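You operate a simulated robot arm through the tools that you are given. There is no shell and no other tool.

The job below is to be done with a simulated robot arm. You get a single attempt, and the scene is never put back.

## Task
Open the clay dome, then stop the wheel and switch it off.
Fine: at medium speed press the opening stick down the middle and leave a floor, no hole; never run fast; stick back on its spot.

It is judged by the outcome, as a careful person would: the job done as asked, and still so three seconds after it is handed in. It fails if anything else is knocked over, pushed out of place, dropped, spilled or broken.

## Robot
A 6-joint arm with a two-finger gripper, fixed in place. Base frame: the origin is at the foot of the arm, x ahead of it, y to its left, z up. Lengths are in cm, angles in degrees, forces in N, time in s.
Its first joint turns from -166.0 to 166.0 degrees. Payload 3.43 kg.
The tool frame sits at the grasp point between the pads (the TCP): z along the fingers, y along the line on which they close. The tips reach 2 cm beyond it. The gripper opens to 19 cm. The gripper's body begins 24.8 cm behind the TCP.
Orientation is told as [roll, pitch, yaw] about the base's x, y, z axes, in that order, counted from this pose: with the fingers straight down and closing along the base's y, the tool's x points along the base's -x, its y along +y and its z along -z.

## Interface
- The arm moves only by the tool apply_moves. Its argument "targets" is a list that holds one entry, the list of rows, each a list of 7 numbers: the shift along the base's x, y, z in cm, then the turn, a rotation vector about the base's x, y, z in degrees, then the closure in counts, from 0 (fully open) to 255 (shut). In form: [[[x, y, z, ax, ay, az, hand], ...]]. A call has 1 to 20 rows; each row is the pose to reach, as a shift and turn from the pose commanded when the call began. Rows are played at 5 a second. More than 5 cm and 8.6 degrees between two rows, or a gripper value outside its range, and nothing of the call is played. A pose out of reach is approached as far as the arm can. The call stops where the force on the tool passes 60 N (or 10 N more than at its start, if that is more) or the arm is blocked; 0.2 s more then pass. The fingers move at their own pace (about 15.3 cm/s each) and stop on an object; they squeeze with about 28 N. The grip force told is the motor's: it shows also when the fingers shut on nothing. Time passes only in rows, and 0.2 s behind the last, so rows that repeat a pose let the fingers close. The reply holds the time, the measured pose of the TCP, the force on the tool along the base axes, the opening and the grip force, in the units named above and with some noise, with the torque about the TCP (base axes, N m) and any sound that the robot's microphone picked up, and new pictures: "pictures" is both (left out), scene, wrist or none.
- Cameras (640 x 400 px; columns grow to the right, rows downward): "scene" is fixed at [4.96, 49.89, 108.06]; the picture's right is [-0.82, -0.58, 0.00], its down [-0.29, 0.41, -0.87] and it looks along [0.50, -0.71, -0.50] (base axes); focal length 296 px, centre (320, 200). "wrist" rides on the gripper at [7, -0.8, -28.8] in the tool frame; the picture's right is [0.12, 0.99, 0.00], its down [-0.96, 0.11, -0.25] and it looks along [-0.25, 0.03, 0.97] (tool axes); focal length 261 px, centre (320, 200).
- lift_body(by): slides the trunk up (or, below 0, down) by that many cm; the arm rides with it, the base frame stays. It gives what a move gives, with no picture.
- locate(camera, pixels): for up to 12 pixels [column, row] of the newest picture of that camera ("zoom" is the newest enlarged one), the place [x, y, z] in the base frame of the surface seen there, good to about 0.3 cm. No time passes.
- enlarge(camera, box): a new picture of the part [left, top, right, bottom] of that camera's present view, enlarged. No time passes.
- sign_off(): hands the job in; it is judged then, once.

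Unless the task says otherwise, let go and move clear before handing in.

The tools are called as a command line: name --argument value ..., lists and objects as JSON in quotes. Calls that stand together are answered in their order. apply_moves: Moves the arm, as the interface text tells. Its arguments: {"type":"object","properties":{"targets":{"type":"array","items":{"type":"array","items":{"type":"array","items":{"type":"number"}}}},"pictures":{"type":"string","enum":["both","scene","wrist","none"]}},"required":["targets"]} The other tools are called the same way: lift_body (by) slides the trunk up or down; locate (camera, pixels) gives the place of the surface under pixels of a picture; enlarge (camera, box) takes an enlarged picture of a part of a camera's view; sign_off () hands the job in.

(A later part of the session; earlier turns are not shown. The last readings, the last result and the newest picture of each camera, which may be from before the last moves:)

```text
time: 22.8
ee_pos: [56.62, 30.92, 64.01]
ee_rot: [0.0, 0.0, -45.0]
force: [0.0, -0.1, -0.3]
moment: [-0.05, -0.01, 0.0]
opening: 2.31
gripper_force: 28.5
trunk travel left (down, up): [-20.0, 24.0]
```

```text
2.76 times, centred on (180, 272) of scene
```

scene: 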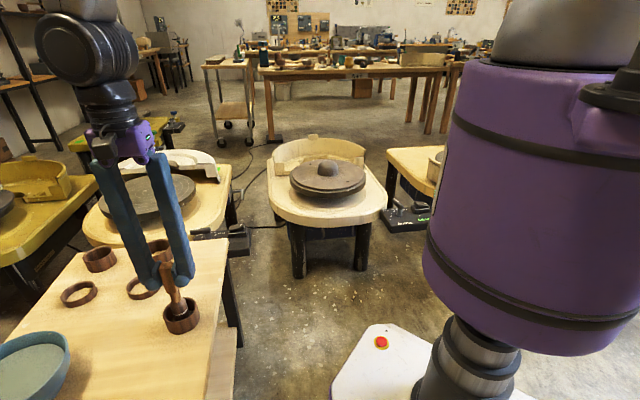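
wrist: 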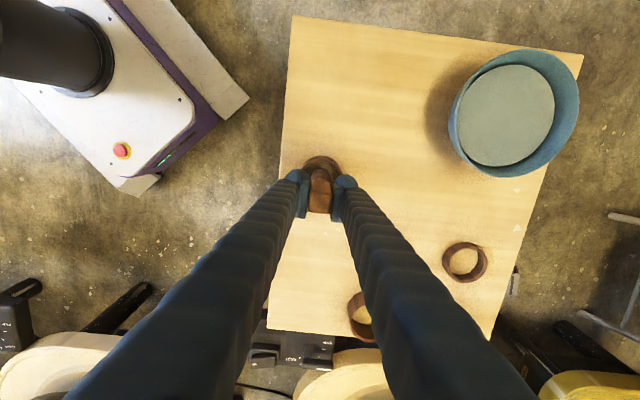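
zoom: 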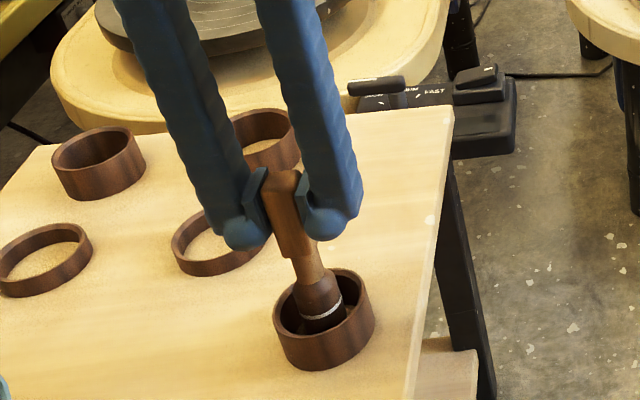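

The stick is held (opening 2.31 cm, 28.5 N) with the TCP at z≈64.0, so its foot is ≈14.0 cm below the TCP. Before lifting, I'll measure the wheel, dome and splash pan more closely to set the travel height and the press centre.

enlarge --camera "scene" --box '[260, 120, 390, 230]'

locate --camera "zoom" --pixels '[[328, 178], [328, 165], [328, 150], [295, 195], [360, 195], [328, 205], [200, 210], [460, 210], [328, 250], [310, 65], [200, 85], [440, 90]]'

locate --camera "scene" --pixels '[[147, 200], [150, 155], [215, 165], [110, 165], [210, 235], [240, 240], [318, 138], [278, 155], [360, 155], [314, 177], [342, 177], [328, 178]]'

```text
3.64 times, centred on (325, 175) of scene
```

zoom: 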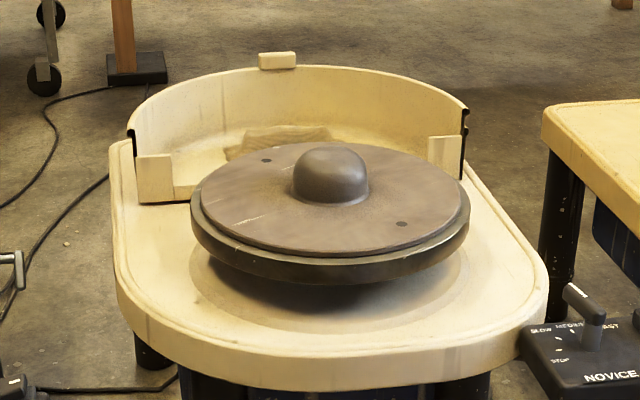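

```text
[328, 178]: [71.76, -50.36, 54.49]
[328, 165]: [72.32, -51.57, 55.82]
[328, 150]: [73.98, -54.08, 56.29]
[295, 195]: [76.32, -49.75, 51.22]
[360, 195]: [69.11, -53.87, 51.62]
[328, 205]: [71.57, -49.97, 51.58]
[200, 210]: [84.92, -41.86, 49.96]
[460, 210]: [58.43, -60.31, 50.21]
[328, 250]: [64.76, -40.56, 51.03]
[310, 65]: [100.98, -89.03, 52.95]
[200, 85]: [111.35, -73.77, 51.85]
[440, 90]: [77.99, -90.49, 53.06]
```

```text
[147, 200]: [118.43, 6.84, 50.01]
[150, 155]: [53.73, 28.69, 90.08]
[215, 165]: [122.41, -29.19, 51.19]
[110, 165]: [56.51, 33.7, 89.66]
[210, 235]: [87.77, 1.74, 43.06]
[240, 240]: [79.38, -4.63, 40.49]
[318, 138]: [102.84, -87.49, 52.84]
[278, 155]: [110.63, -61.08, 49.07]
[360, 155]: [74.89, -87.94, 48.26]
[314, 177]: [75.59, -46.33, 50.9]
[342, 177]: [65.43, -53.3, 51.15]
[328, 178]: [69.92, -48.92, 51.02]
```

The splash pan tops out at z≈53 and the bat is at z≈51.1, so carrying the stick with its foot above z≈64 is clear everywhere. I'll lift it straight out of the ring and carry it to a waypoint beside the wheel, turning to yaw 0 so the dome is visible beside the fingers.

apply_moves --targets '[[[0, 0, 1, 0, 0, 0, 255], [0, 0, 3, 0, 0, 0, 255], [0, 0, 6, 0, 0, 0, 255], [0, 0, 10, 0, 0, 0, 255], [0, 0, 15, 0, 0, 0, 255], [0.9, -4.2, 16, 0, 0, 3, 255], [1.8, -8.4, 16, 0, 0, 6, 255], [2.7, -12.6, 16, 0, 0, 9, 255], [3.6, -16.8, 16, 0, 0, 12, 255], [4.5, -21, 16, 0, 0, 15, 255], [5.4, -25.2, 16, 0, 0, 18, 255], [6.3, -29.4, 16, 0, 0, 21, 255], [7.2, -33.6, 16, 0, 0, 24, 255], [8.1, -37.8, 16, 0, 0, 27, 255], [9.0, -42, 16, 0, 0, 30, 255], [9.9, -46.2, 16, 0, 0, 33, 255], [10.8, -50.4, 16, 0, 0, 36, 255], [11.7, -54.6, 16, 0, 0, 39, 255], [12.6, -58.8, 16, 0, 0, 42, 255], [13.4, -62.9, 16, 0, 0, 45, 255]]]'

enlarge --camera "wrist" --box '[130, 100, 290, 260]'

enlarge --camera "wrist" --box '[270, 140, 370, 210]'

```text
time: 27.0
ee_pos: [70.04, -31.88, 79.98]
ee_rot: [0.1, 0.1, 0.0]
force: [-0.4, 0.5, -1.1]
moment: [-0.03, -0.05, 0.04]
opening: 2.3
gripper_force: 28.5
trunk travel left (down, up): [-20.0, 24.0]
```

scene: 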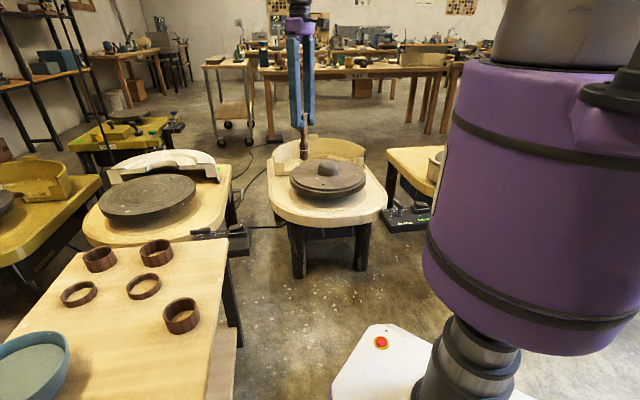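
wrist: 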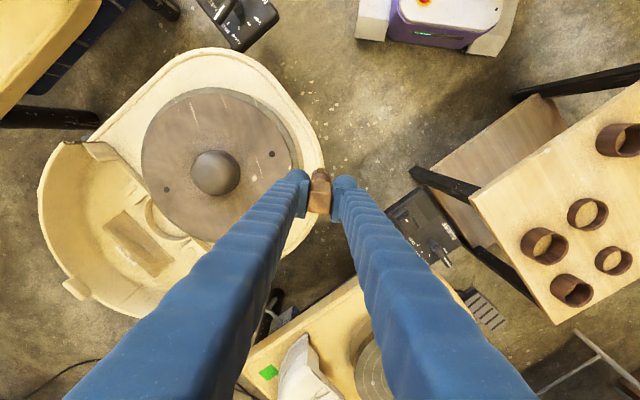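

```text
2.50 times, centred on (210, 180) of wrist
```

zoom: 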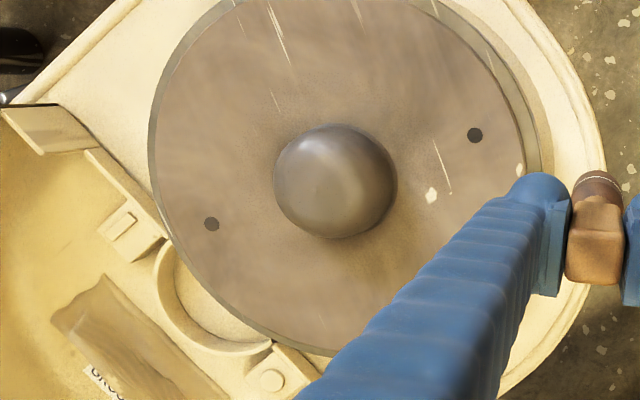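

```text
5.71 times, centred on (320, 175) of wrist
```

zoom: 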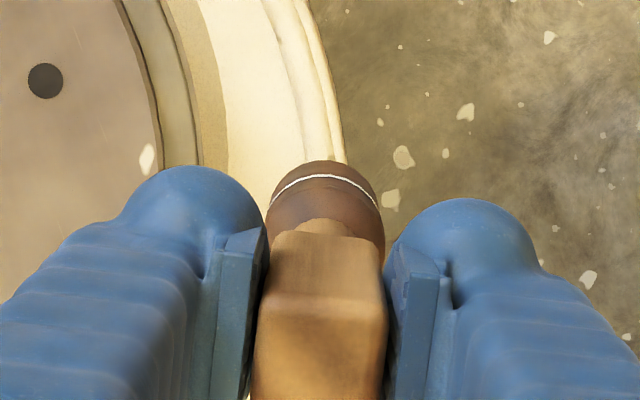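

The stick hangs vertical in the grip, and the dome is visible with the two bat pin-holes at wrist (272,154) and (166,190) symmetric about it. I'll measure those to fix the wheel axis.

enlarge --camera "wrist" --box '[130, 100, 290, 260]'

locate --camera "zoom" --pixels '[[475, 135], [211, 224], [320, 185], [335, 180], [275, 185], [395, 185], [335, 237], [340, 126], [343, 180], [300, 220], [380, 220], [300, 140]]'

locate --camera "zoom" --pixels '[[250, 150], [250, 230], [300, 300], [400, 90], [430, 170], [420, 210], [350, 60], [200, 180], [330, 280], [480, 180], [270, 260], [440, 110]]'

```text
2.50 times, centred on (210, 180) of wrist
```

zoom: 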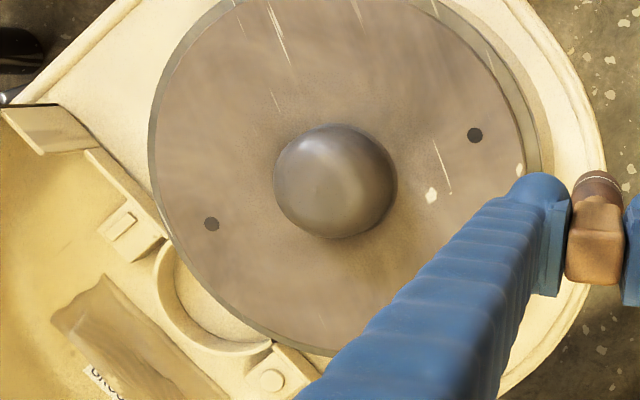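

```text
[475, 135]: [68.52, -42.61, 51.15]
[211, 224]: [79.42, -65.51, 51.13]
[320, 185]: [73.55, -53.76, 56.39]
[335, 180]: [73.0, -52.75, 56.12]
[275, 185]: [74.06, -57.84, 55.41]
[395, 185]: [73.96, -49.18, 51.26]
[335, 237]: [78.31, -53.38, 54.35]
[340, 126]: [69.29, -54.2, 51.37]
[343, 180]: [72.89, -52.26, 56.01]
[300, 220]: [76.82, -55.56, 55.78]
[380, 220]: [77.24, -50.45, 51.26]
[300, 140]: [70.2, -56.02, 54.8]
```

```text
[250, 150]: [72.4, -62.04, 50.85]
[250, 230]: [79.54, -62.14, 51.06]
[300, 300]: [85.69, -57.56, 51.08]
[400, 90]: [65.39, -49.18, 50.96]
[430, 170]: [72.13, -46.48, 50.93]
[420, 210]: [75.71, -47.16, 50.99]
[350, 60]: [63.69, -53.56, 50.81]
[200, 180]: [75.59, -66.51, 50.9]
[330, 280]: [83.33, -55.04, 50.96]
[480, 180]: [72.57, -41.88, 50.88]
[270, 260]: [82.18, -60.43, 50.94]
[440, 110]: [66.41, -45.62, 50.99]
```

The pin-holes' midpoint puts the wheel axis at about [73.96,-54.06], the bat top at z≈51.0 and the dome top at z≈56.3, so the dome is about 5.3 cm high. I'll carry the stick above the axis with its foot ~6 cm over the dome and check centring from both cameras.

apply_moves --targets '[[[0.7, -4.0, -0.4, 0, 0, 0, 255], [1.4, -8.0, -0.8, 0, 0, 0, 255], [2.1, -12.0, -1.4, 0, 0, 0, 255], [2.8, -16.0, -2.4, 0, 0, 0, 255], [3.5, -20.0, -3.4, 0, 0, 0, 255], [3.91, -22.2, -4.0, 0, 0, 0, 255], [3.91, -22.2, -4.0, 0, 0, 0, 255]]]'

enlarge --camera "scene" --box '[270, 60, 390, 220]'

enlarge --camera "wrist" --box '[240, 100, 400, 220]'

```text
time: 28.6
ee_pos: [74.0, -53.88, 76.13]
ee_rot: [0.1, 0.0, 0.1]
force: [0.3, -0.3, -1.8]
moment: [-0.02, 0.01, 0.01]
opening: 2.29
gripper_force: 28.2
trunk travel left (down, up): [-20.0, 24.0]
```

scene: 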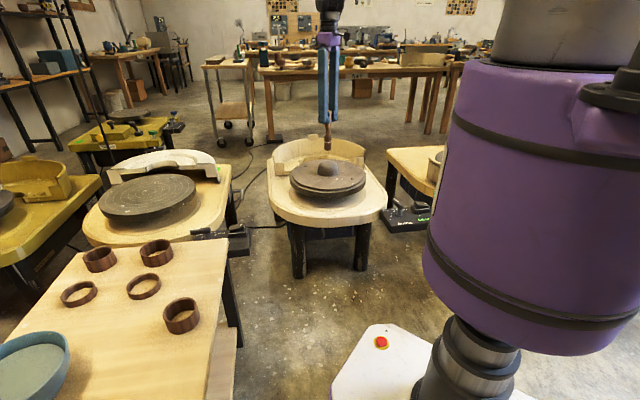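
wrist: 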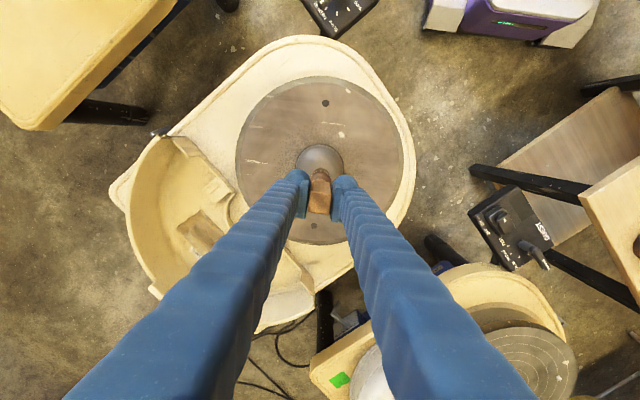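

```text
2.50 times, centred on (330, 140) of scene
```

zoom: 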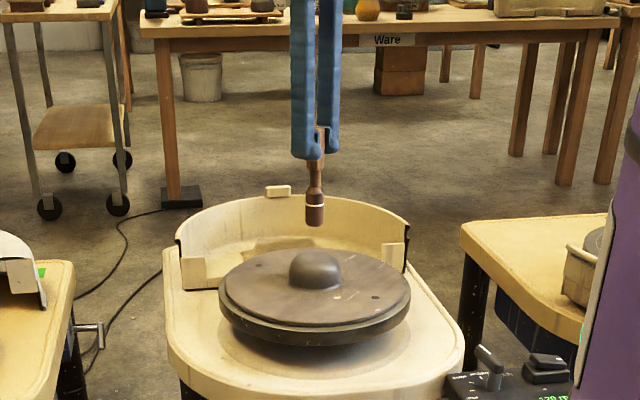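

```text
3.33 times, centred on (320, 160) of wrist
```

zoom: 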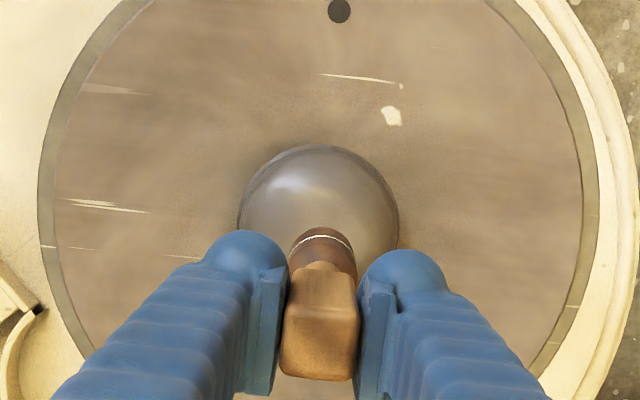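

In the scene zoom the stick foot (315,222) lines up with the dome centre (315,270) sideways, and the display still reads ~120. I'll measure the pin-holes again from here to confirm the centre in the other direction.

locate --camera "wrist" --pixels '[[325, 103], [314, 226], [320, 145], [297, 160], [343, 160], [300, 130], [270, 200], [370, 200], [236, 160], [403, 160], [322, 77], [319, 169]]'

enlarge --camera "scene" --box '[290, 110, 370, 210]'

locate --camera "zoom" --pixels '[[312, 160], [312, 175], [312, 130], [310, 100], [312, 145], [312, 255], [312, 235], [312, 275], [312, 290], [250, 270], [370, 270], [312, 182]]'

```text
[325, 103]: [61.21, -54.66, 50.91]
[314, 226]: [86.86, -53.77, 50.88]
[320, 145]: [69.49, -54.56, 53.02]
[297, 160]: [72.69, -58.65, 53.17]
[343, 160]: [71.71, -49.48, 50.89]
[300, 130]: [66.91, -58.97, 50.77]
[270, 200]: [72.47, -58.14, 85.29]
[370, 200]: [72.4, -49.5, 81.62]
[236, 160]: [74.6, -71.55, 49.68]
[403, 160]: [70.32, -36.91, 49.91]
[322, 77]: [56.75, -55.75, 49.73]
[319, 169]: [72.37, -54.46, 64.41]
```

```text
4.00 times, centred on (330, 160) of scene
```

zoom: 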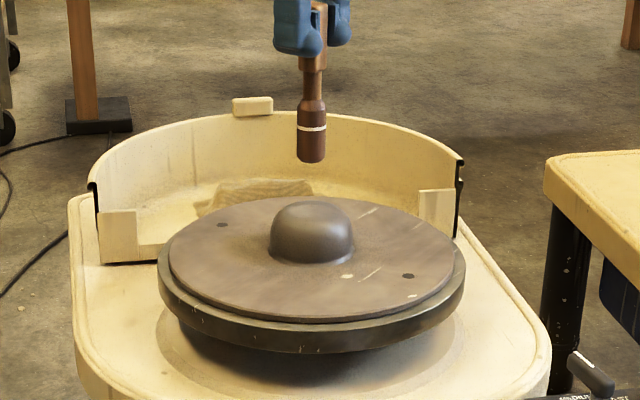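

```text
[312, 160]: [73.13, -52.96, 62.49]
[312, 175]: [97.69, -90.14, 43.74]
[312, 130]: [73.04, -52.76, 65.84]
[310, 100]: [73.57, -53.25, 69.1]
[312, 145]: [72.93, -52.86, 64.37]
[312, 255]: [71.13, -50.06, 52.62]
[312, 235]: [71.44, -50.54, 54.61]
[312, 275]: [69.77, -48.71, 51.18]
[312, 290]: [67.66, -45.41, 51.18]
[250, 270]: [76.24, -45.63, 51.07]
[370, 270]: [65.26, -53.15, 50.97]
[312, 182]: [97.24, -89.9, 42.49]
```

Both views agree: axis ≈[74.0,-54.15], and the stick foot reads z≈62.1 as expected (white line 3.85 cm above the foot, so line-at-dome-top means ~1.5 cm floor). I'll nudge 0.15 cm in y, come down to just above the dome, and press the first 1.5 cm slowly.

apply_moves --targets '[[[0.03, -0.15, -1.0, 0, 0, 0, 255], [0.03, -0.15, -2.5, 0, 0, 0, 255], [0.03, -0.15, -4.0, 0, 0, 0, 255], [0.03, -0.15, -5.0, 0, 0, 0, 255], [0.03, -0.15, -5.3, 0, 0, 0, 255], [0.03, -0.15, -5.5, 0, 0, 0, 255], [0.03, -0.15, -5.7, 0, 0, 0, 255], [0.03, -0.15, -5.9, 0, 0, 0, 255], [0.03, -0.15, -6.1, 0, 0, 0, 255], [0.03, -0.15, -6.3, 0, 0, 0, 255], [0.03, -0.15, -6.5, 0, 0, 0, 255], [0.03, -0.15, -6.7, 0, 0, 0, 255], [0.03, -0.15, -6.9, 0, 0, 0, 255], [0.03, -0.15, -7.1, 0, 0, 0, 255]]]'

enlarge --camera "scene" --box '[290, 110, 370, 210]'

```text
time: 31.6
ee_pos: [74.06, -54.24, 68.9]
ee_rot: [-0.1, 0.1, 0.1]
force: [0.9, -0.3, -2.2]
moment: [0.02, -0.02, 0.03]
opening: 2.26
gripper_force: 27.9
trunk travel left (down, up): [-20.0, 24.0]
```

scene: 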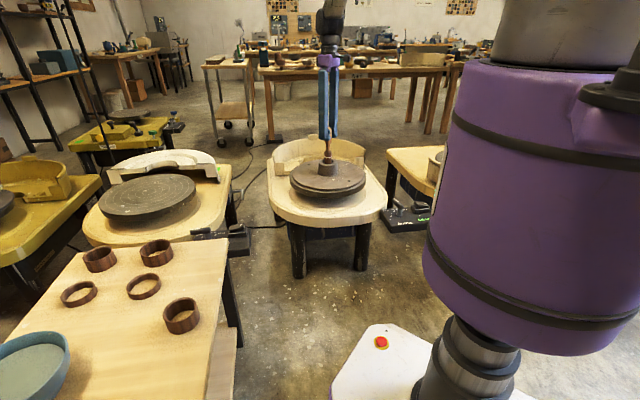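
wrist: 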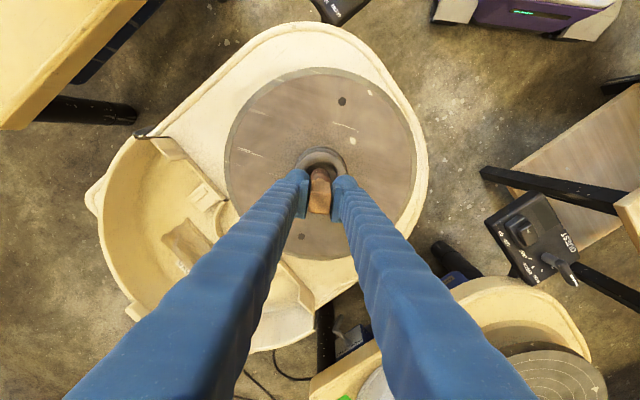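

```text
4.00 times, centred on (330, 160) of scene
```

zoom: 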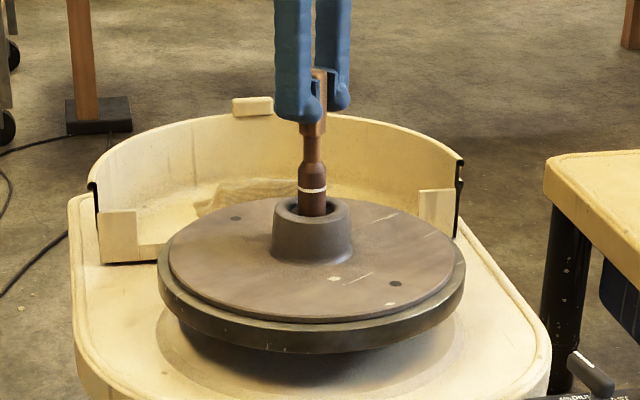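

The clay is opening nicely into a ring around the stick (scene zoom (312,225)) with only ~2 N of load; the foot is at about z 54.9. I'll press another 1.5 cm slowly.

apply_moves --targets '[[[0, 0, -0.2, 0, 0, 0, 255], [0, 0, -0.4, 0, 0, 0, 255], [0, 0, -0.6, 0, 0, 0, 255], [0, 0, -0.8, 0, 0, 0, 255], [0, 0, -1.0, 0, 0, 0, 255], [0, 0, -1.2, 0, 0, 0, 255], [0, 0, -1.35, 0, 0, 0, 255], [0, 0, -1.5, 0, 0, 0, 255]]]'

enlarge --camera "scene" --box '[290, 110, 370, 210]'

locate --camera "zoom" --pixels '[[312, 195], [312, 205], [312, 180], [285, 215], [340, 215], [312, 225], [312, 240], [312, 255], [270, 240], [355, 240], [400, 230], [312, 290]]'

enlarge --camera "wrist" --box '[240, 100, 400, 220]'

```text
time: 33.4
ee_pos: [73.94, -54.21, 67.27]
ee_rot: [0.1, 0.2, 0.1]
force: [-0.5, -0.1, -1.2]
moment: [-0.01, -0.02, 0.01]
opening: 2.29
gripper_force: 28.2
trunk travel left (down, up): [-20.0, 24.0]
```

scene: 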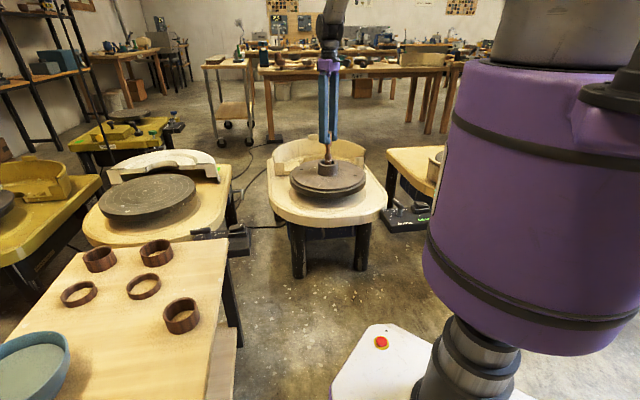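
wrist: 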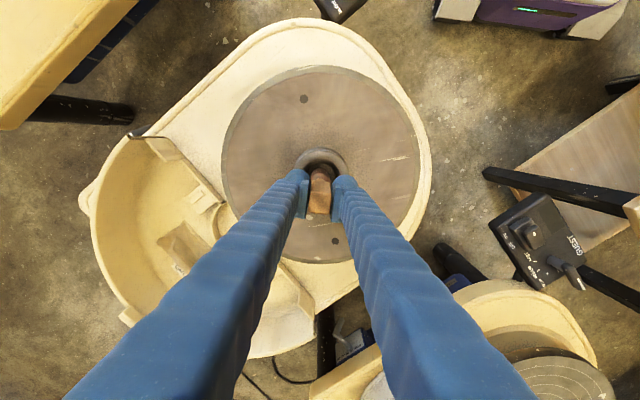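

```text
4.00 times, centred on (330, 160) of scene
```

zoom: 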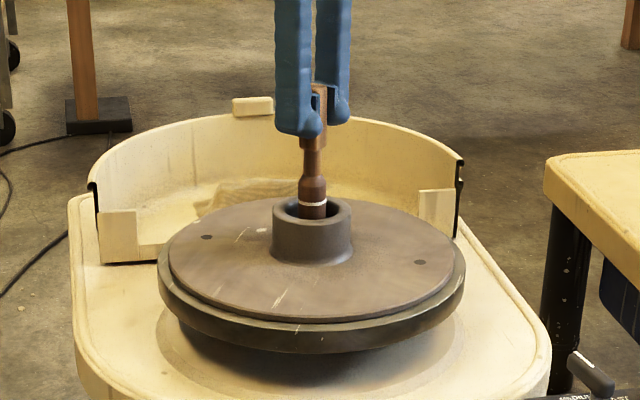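

```text
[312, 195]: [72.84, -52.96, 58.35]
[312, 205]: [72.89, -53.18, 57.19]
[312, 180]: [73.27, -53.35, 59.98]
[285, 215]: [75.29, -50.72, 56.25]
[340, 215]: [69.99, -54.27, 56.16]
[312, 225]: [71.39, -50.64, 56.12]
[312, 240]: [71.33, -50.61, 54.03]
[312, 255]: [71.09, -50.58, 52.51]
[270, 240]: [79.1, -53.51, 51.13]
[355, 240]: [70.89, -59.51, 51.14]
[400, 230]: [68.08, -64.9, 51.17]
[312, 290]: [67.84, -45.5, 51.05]
```

```text
3.33 times, centred on (320, 160) of wrist
```

zoom: 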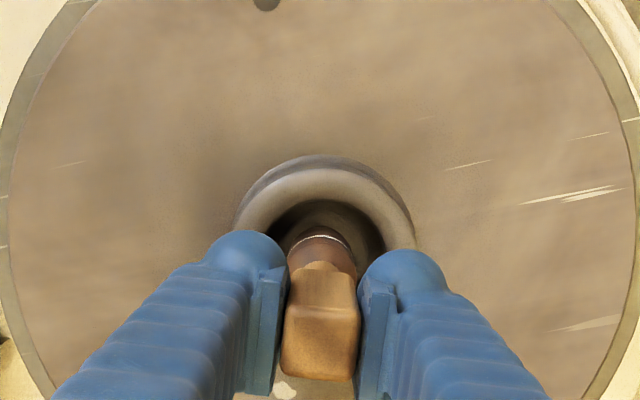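

The foot is at ≈53.4 and the white line (z≈57.2) is still ~1 cm above the rim (z≈56.2), with ~1 N of load. I'll press 1.1 cm more, leaving about 1.2 cm of floor, and dwell for a few turns.

apply_moves --targets '[[[0, 0, -0.2, 0, 0, 0, 255], [0, 0, -0.4, 0, 0, 0, 255], [0, 0, -0.55, 0, 0, 0, 255], [0, 0, -0.7, 0, 0, 0, 255], [0, 0, -0.85, 0, 0, 0, 255], [0, 0, -1.0, 0, 0, 0, 255], [0, 0, -1.1, 0, 0, 0, 255], [0, 0, -1.1, 0, 0, 0, 255], [0, 0, -1.1, 0, 0, 0, 255], [0, 0, -1.1, 0, 0, 0, 255], [0, 0, -1.1, 0, 0, 0, 255]]]'

enlarge --camera "scene" --box '[290, 110, 370, 210]'

locate --camera "zoom" --pixels '[[312, 203], [312, 208], [312, 213], [312, 195], [285, 215], [340, 215], [312, 225], [312, 290], [240, 270], [380, 270], [300, 207], [325, 207]]'

```text
time: 35.8
ee_pos: [73.97, -54.25, 66.22]
ee_rot: [0.0, 0.1, 0.0]
force: [-0.4, 0.5, -1.5]
moment: [0.01, 0.03, 0.0]
opening: 2.31
gripper_force: 28.1
trunk travel left (down, up): [-20.0, 24.0]
```

scene: 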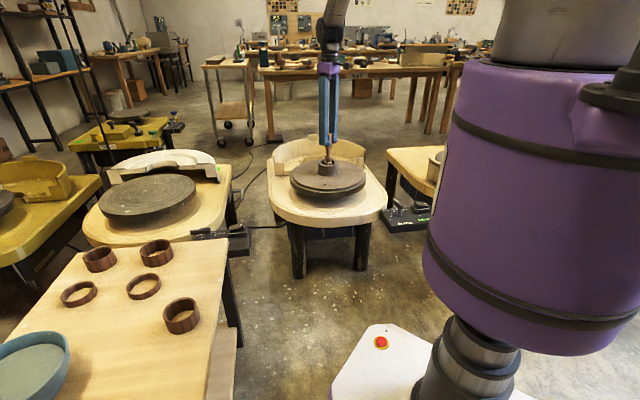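
wrist: 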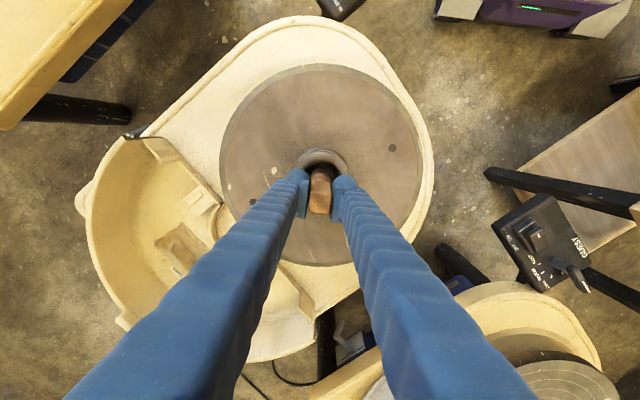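

```text
4.00 times, centred on (330, 160) of scene
```

zoom: 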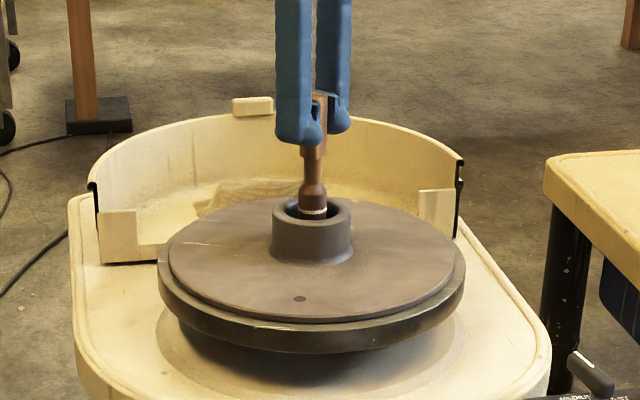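

```text
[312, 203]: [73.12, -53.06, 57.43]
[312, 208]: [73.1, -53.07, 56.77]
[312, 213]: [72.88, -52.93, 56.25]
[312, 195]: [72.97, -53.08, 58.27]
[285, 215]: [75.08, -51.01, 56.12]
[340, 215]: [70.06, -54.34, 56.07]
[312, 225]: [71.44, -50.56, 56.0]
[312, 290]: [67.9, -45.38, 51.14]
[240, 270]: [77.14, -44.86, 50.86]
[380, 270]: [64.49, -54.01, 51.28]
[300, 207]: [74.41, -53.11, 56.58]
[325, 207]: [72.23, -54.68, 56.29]
```

The white line is level with the rim (z≈56.2), so the foot is ≈52.35, leaving ~1.2 cm of floor. I'll withdraw straight up and look into the opening.

apply_moves --targets '[[[0, 0, 0.3, 0, 0, 0, 255], [0, 0, 0.8, 0, 0, 0, 255], [0, 0, 1.5, 0, 0, 0, 255], [0, 0, 2.5, 0, 0, 0, 255], [0, 0, 3.8, 0, 0, 0, 255], [0, 0, 5.5, 0, 0, 0, 255], [0, 0, 8, 0, 0, 0, 255], [0, 0, 11, 0, 0, 0, 255], [-0.7, 4, 13, 0, 0, 0, 255], [-1.4, 8, 13.7, 0, 0, 0, 255], [-2.1, 12, 13.7, 0, 0, 0, 255], [-2.8, 16, 13.7, 0, 0, 0, 255], [-3.5, 20, 13.7, 0, 0, 0, 255], [-3.9, 22, 13.7, 0, 0, 0, 255]]]'

enlarge --camera "wrist" --box '[170, 130, 260, 220]'

locate --camera "zoom" --pixels '[[320, 180], [320, 160], [320, 200], [300, 180], [340, 180], [310, 190], [330, 170], [280, 180], [360, 180], [320, 220], [320, 140], [340, 200]]'

```text
time: 38.8
ee_pos: [70.16, -32.09, 80.16]
ee_rot: [0.0, 0.2, 0.0]
force: [-0.1, 0.0, -2.1]
moment: [-0.02, 0.0, 0.01]
opening: 2.29
gripper_force: 28.1
trunk travel left (down, up): [-20.0, 24.0]
```

scene: 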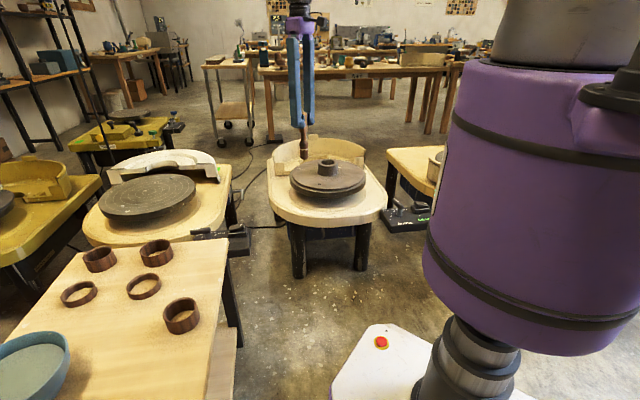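
wrist: 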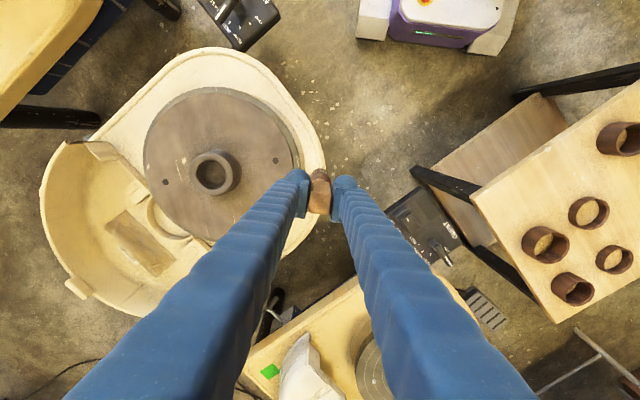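

```text
4.44 times, centred on (215, 175) of wrist
```

zoom: 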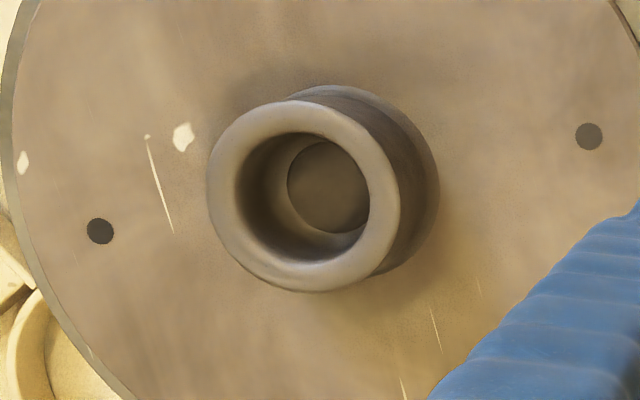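

```text
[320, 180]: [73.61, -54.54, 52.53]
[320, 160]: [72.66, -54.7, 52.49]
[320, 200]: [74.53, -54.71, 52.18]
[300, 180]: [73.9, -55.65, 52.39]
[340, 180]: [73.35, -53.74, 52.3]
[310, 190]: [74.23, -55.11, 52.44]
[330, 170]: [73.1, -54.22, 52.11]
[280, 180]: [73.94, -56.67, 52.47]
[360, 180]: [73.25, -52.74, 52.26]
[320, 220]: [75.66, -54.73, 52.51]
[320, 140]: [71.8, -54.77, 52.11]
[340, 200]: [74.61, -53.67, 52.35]
```

The hole's floor measures z≈52.35 against the bat at 51.0, so about 1.3 cm of clay remains and the opening is central. Now I'll carry the stick back above its ring along the reverse path.

apply_moves --targets '[[[-0.9, 4.2, 0, 0, 0, -3, 255], [-1.8, 8.4, 0, 0, 0, -6, 255], [-2.7, 12.6, 0, 0, 0, -9, 255], [-3.6, 16.8, 0, 0, 0, -12, 255], [-4.5, 21.0, 0, 0, 0, -15, 255], [-5.4, 25.2, 0, 0, 0, -18, 255], [-6.3, 29.4, 0, 0, 0, -21, 255], [-7.2, 33.6, 0, 0, 0, -24, 255], [-8.1, 37.8, 0, 0, 0, -27, 255], [-9.0, 42.0, 0, 0, 0, -30, 255], [-9.9, 46.2, 0, 0, 0, -33, 255], [-10.8, 50.4, 0, 0, 0, -36, 255], [-11.7, 54.6, 0, 0, 0, -39, 255], [-12.6, 58.8, 0, 0, 0, -42, 255], [-13.44, 63.0, 0, 0, 0, -45, 255], [-13.44, 63.25, 0, 0, 0, -45, 255], [-13.44, 63.25, -4, 0, 0, -45, 255], [-13.44, 63.25, -8, 0, 0, -45, 255], [-13.44, 63.25, -8, 0, 0, -45, 255]]]'

enlarge --camera "wrist" --box '[270, 130, 370, 210]'

enlarge --camera "scene" --box '[120, 200, 240, 345]'

```text
time: 42.8
ee_pos: [56.84, 31.02, 71.93]
ee_rot: [0.0, 0.0, -44.9]
force: [-0.4, 0.6, -2.6]
moment: [-0.06, 0.02, 0.0]
opening: 2.32
gripper_force: 28.2
trunk travel left (down, up): [-20.0, 24.0]
```

scene: 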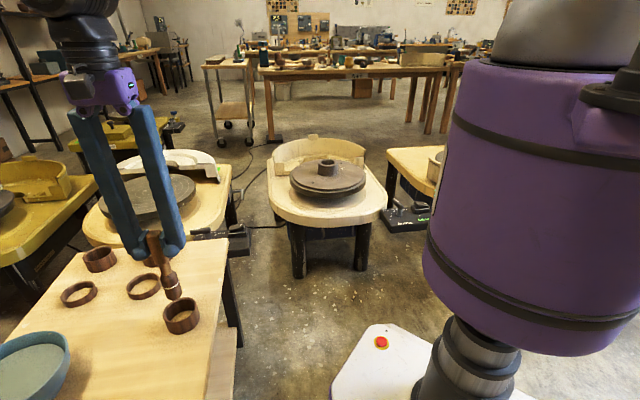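
wrist: 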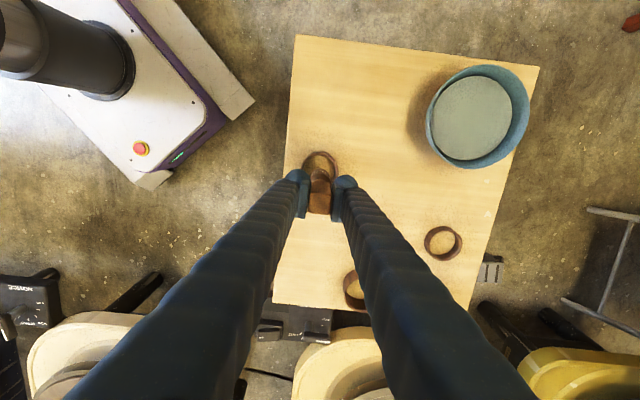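

```text
5.00 times, centred on (320, 170) of wrist
```

zoom: 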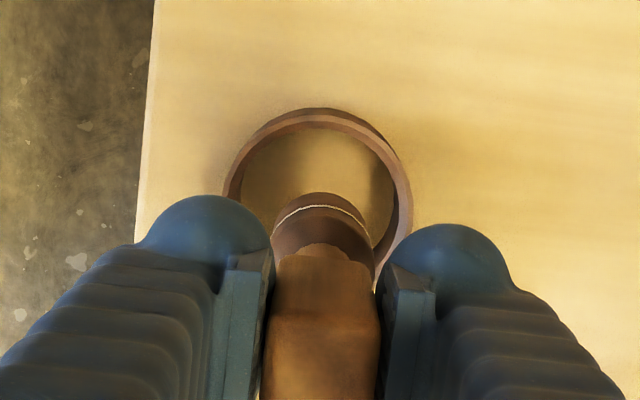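

```text
2.76 times, centred on (180, 272) of scene
```

zoom: 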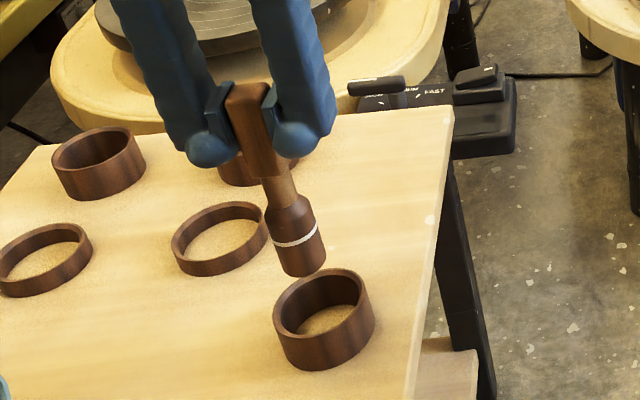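

The stick hangs right over its ring (foot at scene zoom (303,270), ring at (323,320), aligned along the vertical). I'll lower it to the height it stood at, without opening yet.

apply_moves --targets '[[[0, 0, -1.5, 0, 0, 0, 255], [0, 0, -3.0, 0, 0, 0, 255], [0, 0, -4.5, 0, 0, 0, 255], [0, 0, -6.0, 0, 0, 0, 255], [0, 0, -7.0, 0, 0, 0, 255], [0, 0, -7.5, 0, 0, 0, 255], [0, 0, -7.8, 0, 0, 0, 255], [0, 0, -7.93, 0, 0, 0, 255], [0, 0, -7.93, 0, 0, 0, 255]]]'

enlarge --camera "scene" --box '[140, 250, 220, 345]'

```text
time: 44.8
ee_pos: [56.64, 31.08, 64.14]
ee_rot: [0.0, 0.0, -44.9]
force: [-0.2, -0.5, -2.7]
moment: [0.0, 0.01, 0.02]
opening: 2.3
gripper_force: 27.9
trunk travel left (down, up): [-20.0, 24.0]
```

scene: 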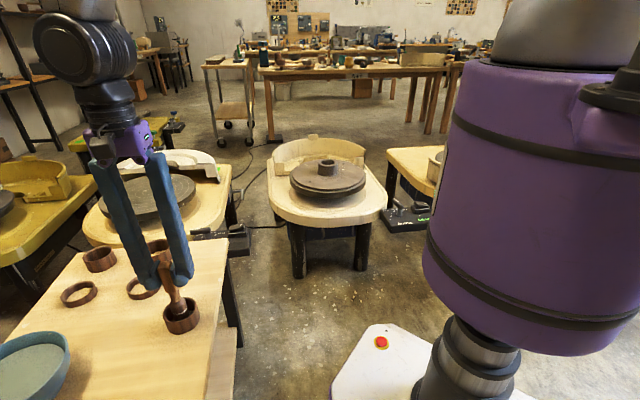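
wrist: 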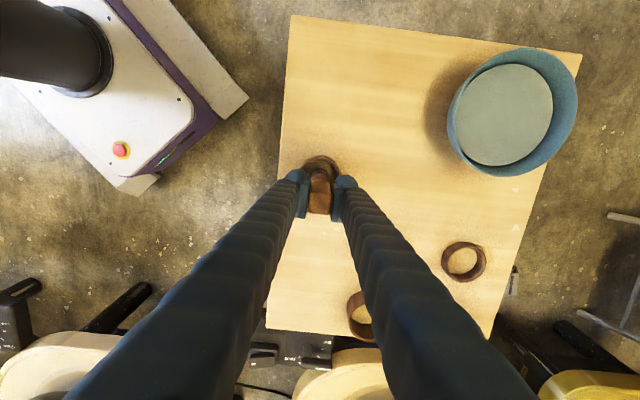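

```text
4.21 times, centred on (180, 298) of scene
```

zoom: 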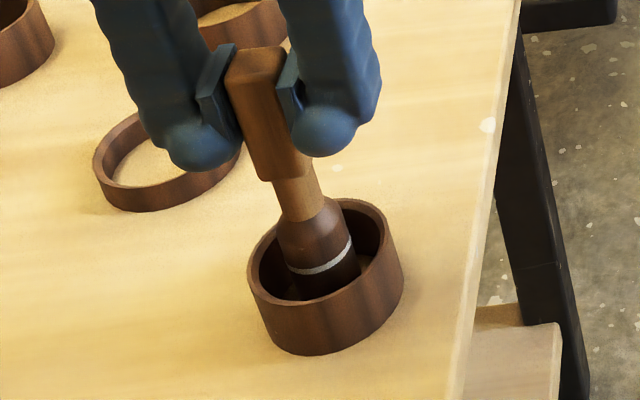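

The force still shows the stick's weight (-2.7 N), so it hangs a hair above the table. I'll ease down about 0.1 cm to set it.

apply_moves --targets '[[[0, 0, -0.04, 0, 0, 0, 255], [0, 0, -0.08, 0, 0, 0, 255], [0, 0, -0.1, 0, 0, 0, 255], [0, 0, -0.1, 0, 0, 0, 255]]]' --pictures "none"

```text
time: 45.8
ee_pos: [56.72, 31.05, 64.2]
ee_rot: [0.0, -0.1, -44.9]
force: [-2.8, 1.5, 6.1]
moment: [0.19, 0.27, 0.0]
opening: 2.29
gripper_force: 27.9
trunk travel left (down, up): [-20.0, 24.0]
```

Contact with the table: +6 N upward now. I'll ease up 0.04 cm and open the fingers gradually.

apply_moves --targets '[[[0, 0, 0.04, 0, 0, 0, 255], [0, 0, 0.04, 0, 0, 0, 255], [0, 0, 0.04, 0, 0, 0, 223], [0, 0, 0.04, 0, 0, 0, 220], [0, 0, 0.04, 0, 0, 0, 215], [0, 0, 0.04, 0, 0, 0, 205], [0, 0, 0.04, 0, 0, 0, 190], [0, 0, 0.04, 0, 0, 0, 170], [0, 0, 0.04, 0, 0, 0, 150], [0, 0, 0.04, 0, 0, 0, 150]]]'

enlarge --camera "scene" --box '[140, 250, 220, 345]'

enlarge --camera "wrist" --box '[270, 150, 370, 220]'

```text
time: 48.0
ee_pos: [56.67, 31.02, 64.14]
ee_rot: [0.0, 0.0, -44.8]
force: [0.6, 0.5, 0.8]
moment: [-0.02, 0.0, 0.0]
opening: 7.83
gripper_force: 0.0
trunk travel left (down, up): [-20.0, 24.0]
```

scene: 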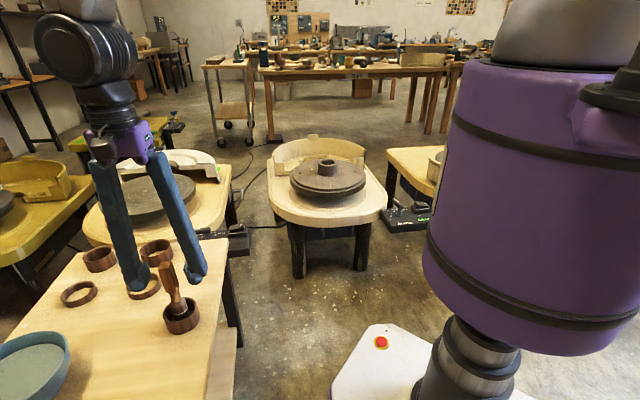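
wrist: 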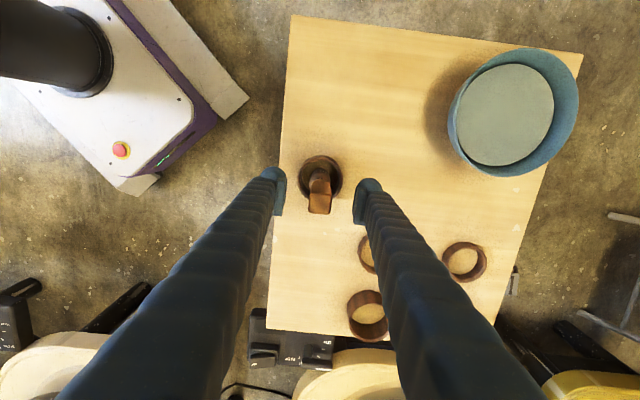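

```text
4.21 times, centred on (180, 298) of scene
```

zoom: 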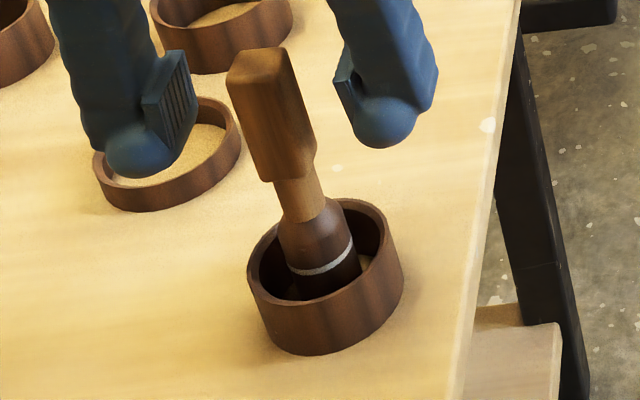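

```text
5.71 times, centred on (320, 185) of wrist
```

zoom: 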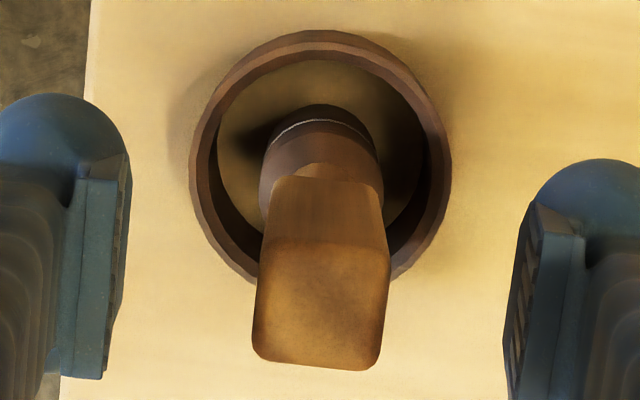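

The stick stands upright in the middle of its ring, as before. I'll rise clear of it and go back towards the control box.

apply_moves --targets '[[[0, 0, 3, 0, 0, 0, 150], [0, 0, 7.5, 0, 0, 0, 150], [0, 0, 12, 0, 0, 0, 150], [0, 0, 15, 0, 0, 0, 150], [-0.9, -4.8, 16, 0, 0, 0.5, 150], [-1.8, -9.6, 16, 0, 0, 1, 150], [-2.7, -14.4, 16, 0, 0, 1.5, 150], [-3.6, -19.2, 16, 0, 0, 2, 150], [-4.5, -24, 16, 0, 0, 2.5, 150], [-5.4, -28.8, 16, 0, 0, 3, 150], [-6.4, -33.6, 16, 0, 0, 3.5, 150], [-7.3, -38.4, 16, 0, 0, 4, 150], [-8.2, -43.2, 16, 0, 0, 4.5, 150], [-9.1, -48, 16, 0, 0, 5, 150], [-10, -52.8, 16, 0, 0, 5.5, 150], [-10.9, -57.6, 16, 0, 0, 6, 150], [-11.8, -62.4, 16, 0, 0, 6.5, 150], [-12.7, -67.2, 16, 0, 0, 7, 150], [-13.6, -72, 16, 0, 0, 7.5, 150], [-14.5, -76.8, 16, 0, 0, 8, 150]]]' --pictures "scene"

```text
time: 52.2
ee_pos: [42.22, -45.73, 80.04]
ee_rot: [-0.1, 0.1, -37.0]
force: [-0.4, -0.2, -0.2]
moment: [0.02, 0.01, -0.01]
opening: 7.83
gripper_force: 0.0
trunk travel left (down, up): [-20.0, 24.0]
```

scene: 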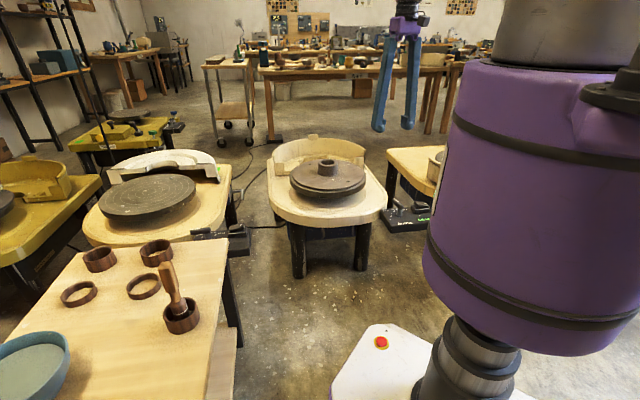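

The stick stays standing at scene (175,290). I'll hover over the lever with the fingers narrowed to ~4 cm and check alignment.

apply_moves --targets '[[[-0.4, -2.1, -4, 0, 0, 0, 170], [-0.8, -4.2, -8, 0, 0, 0, 190], [-1.2, -6.3, -12, 0, 0, 0, 200], [-1.6, -8.4, -16, 0, 0, 0, 200], [-2.0, -10.3, -20, 0, 0, 0, 200], [-2.06, -10.55, -24, 0, 0, 0, 200], [-2.06, -10.55, -25, 0, 0, 0, 200], [-2.06, -10.55, -25, 0, 0, 0, 200]]]' --pictures "wrist"

enlarge --camera "wrist" --box '[240, 80, 400, 220]'

locate --camera "zoom" --pixels '[[322, 215], [322, 250], [320, 280], [322, 300], [305, 260], [340, 260], [370, 240], [355, 265], [290, 255], [180, 200], [230, 215], [150, 190]]'

```text
time: 54.0
ee_pos: [40.14, -56.27, 55.01]
ee_rot: [0.0, 0.0, -36.9]
force: [0.5, -0.3, 0.5]
moment: [-0.02, 0.0, 0.03]
opening: 4.09
gripper_force: 0.2
trunk travel left (down, up): [-20.0, 24.0]
```

wrist: 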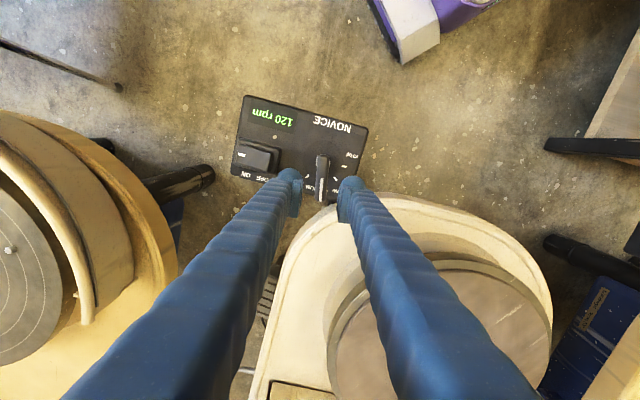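

```text
2.86 times, centred on (320, 150) of wrist
```

zoom: 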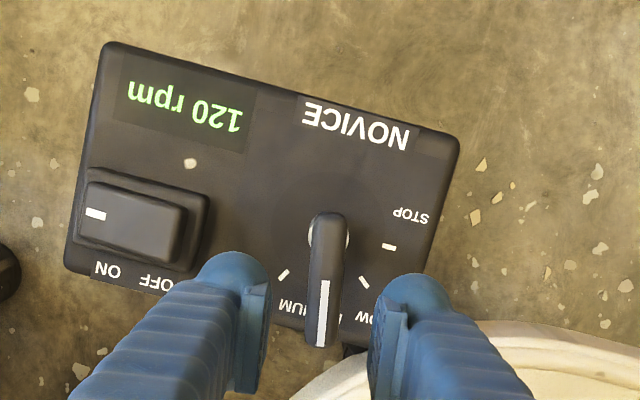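

```text
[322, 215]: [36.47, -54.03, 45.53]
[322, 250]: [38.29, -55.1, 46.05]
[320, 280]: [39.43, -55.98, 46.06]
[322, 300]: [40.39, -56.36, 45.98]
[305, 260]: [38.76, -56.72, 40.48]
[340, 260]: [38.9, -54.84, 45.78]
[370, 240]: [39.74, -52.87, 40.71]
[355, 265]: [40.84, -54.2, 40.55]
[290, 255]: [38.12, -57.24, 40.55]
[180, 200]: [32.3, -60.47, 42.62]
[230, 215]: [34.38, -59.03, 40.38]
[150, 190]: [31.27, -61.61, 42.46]
```

The lever lies along the line through the TCP at about -31°, centred between the fingers. I'll descend to straddle it, then swing it back towards STOP.

apply_moves --targets '[[[0, 0, -2.5, 0, 0, 0, 204], [0, 0, -5, 0, 0, 0, 208], [0, 0, -7.5, 0, 0, 0, 212], [0, 0, -9, 0, 0, 0, 212], [0, 0, -9.9, 0, 0, 0, 212], [0, 0, -9.9, 0, 0, 0, 212], [0.24, 0.33, -9.9, 0, 0, 8, 212], [0.43, 0.68, -9.9, 0, 0, 16, 212], [0.56, 1.06, -9.9, 0, 0, 24, 212], [0.65, 1.46, -9.9, 0, 0, 32, 212], [0.68, 1.86, -9.9, 0, 0, 40, 212], [0.65, 2.27, -9.9, 0, 0, 48, 212], [0.56, 2.66, -9.9, 0, 0, 56, 212], [0.43, 3.04, -9.9, 0, 0, 64, 212], [0.24, 3.4, -9.9, 0, 0, 72, 212], [0.24, 3.4, -9.9, 0, 0, 72, 212]]]' --pictures "wrist"

enlarge --camera "wrist" --box '[230, 20, 400, 220]'

```text
time: 57.4
ee_pos: [40.39, -52.88, 45.24]
ee_rot: [-0.1, 0.0, 35.2]
force: [0.3, -0.6, 0.7]
moment: [-0.01, -0.02, 0.0]
opening: 3.28
gripper_force: 0.4
trunk travel left (down, up): [-20.0, 24.0]
```

wrist: 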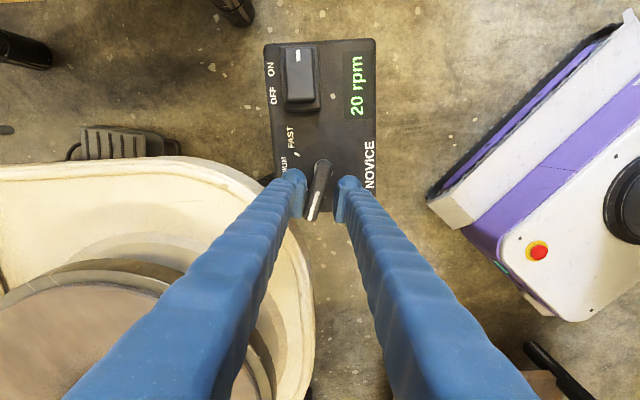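

```text
2.00 times, centred on (315, 120) of wrist
```

zoom: 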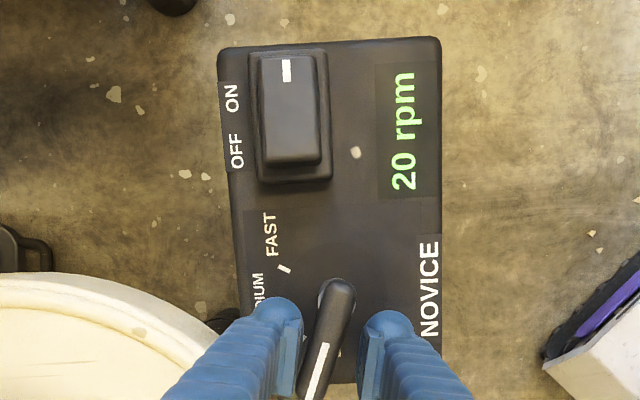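

It now reads 20 rpm, the lever near 27° with about 19° left to STOP. I'll turn another 18° gently and check.

apply_moves --targets '[[[-0.17, 0.25, 0, 0, 0, 6, 212], [-0.37, 0.48, 0, 0, 0, 12, 212], [-0.48, 0.58, 0, 0, 0, 15, 212], [-0.6, 0.68, 0, 0, 0, 18, 212], [-0.6, 0.68, 0, 0, 0, 18, 212], [-0.6, 0.68, 0, 0, 0, 18, 212]]]' --pictures "wrist"

enlarge --camera "wrist" --box '[250, 20, 420, 230]'

```text
time: 58.8
ee_pos: [39.73, -52.16, 45.28]
ee_rot: [0.0, 0.0, 53.0]
force: [0.9, -0.2, -0.7]
moment: [0.0, -0.01, -0.03]
opening: 3.23
gripper_force: 0.1
trunk travel left (down, up): [-20.0, 24.0]
```

wrist: 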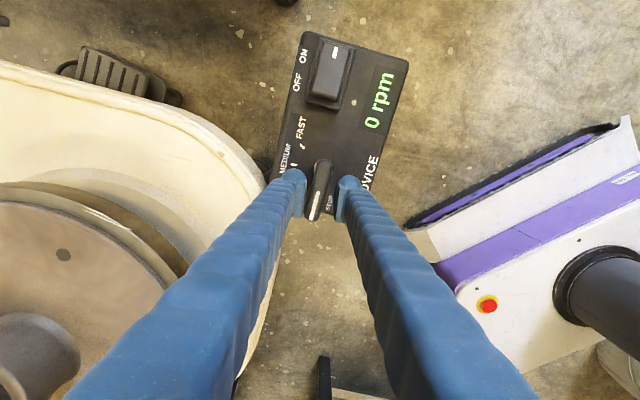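

```text
1.90 times, centred on (335, 125) of wrist
```

zoom: 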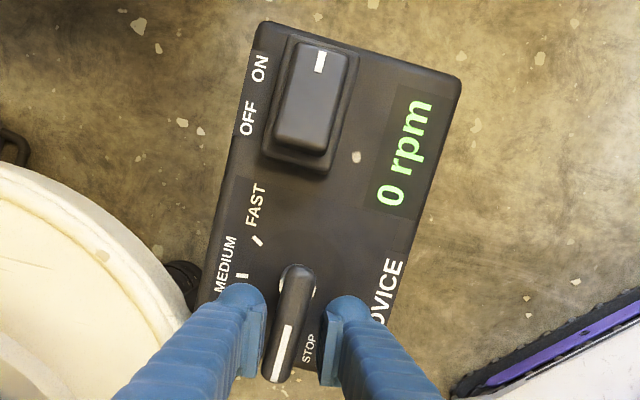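

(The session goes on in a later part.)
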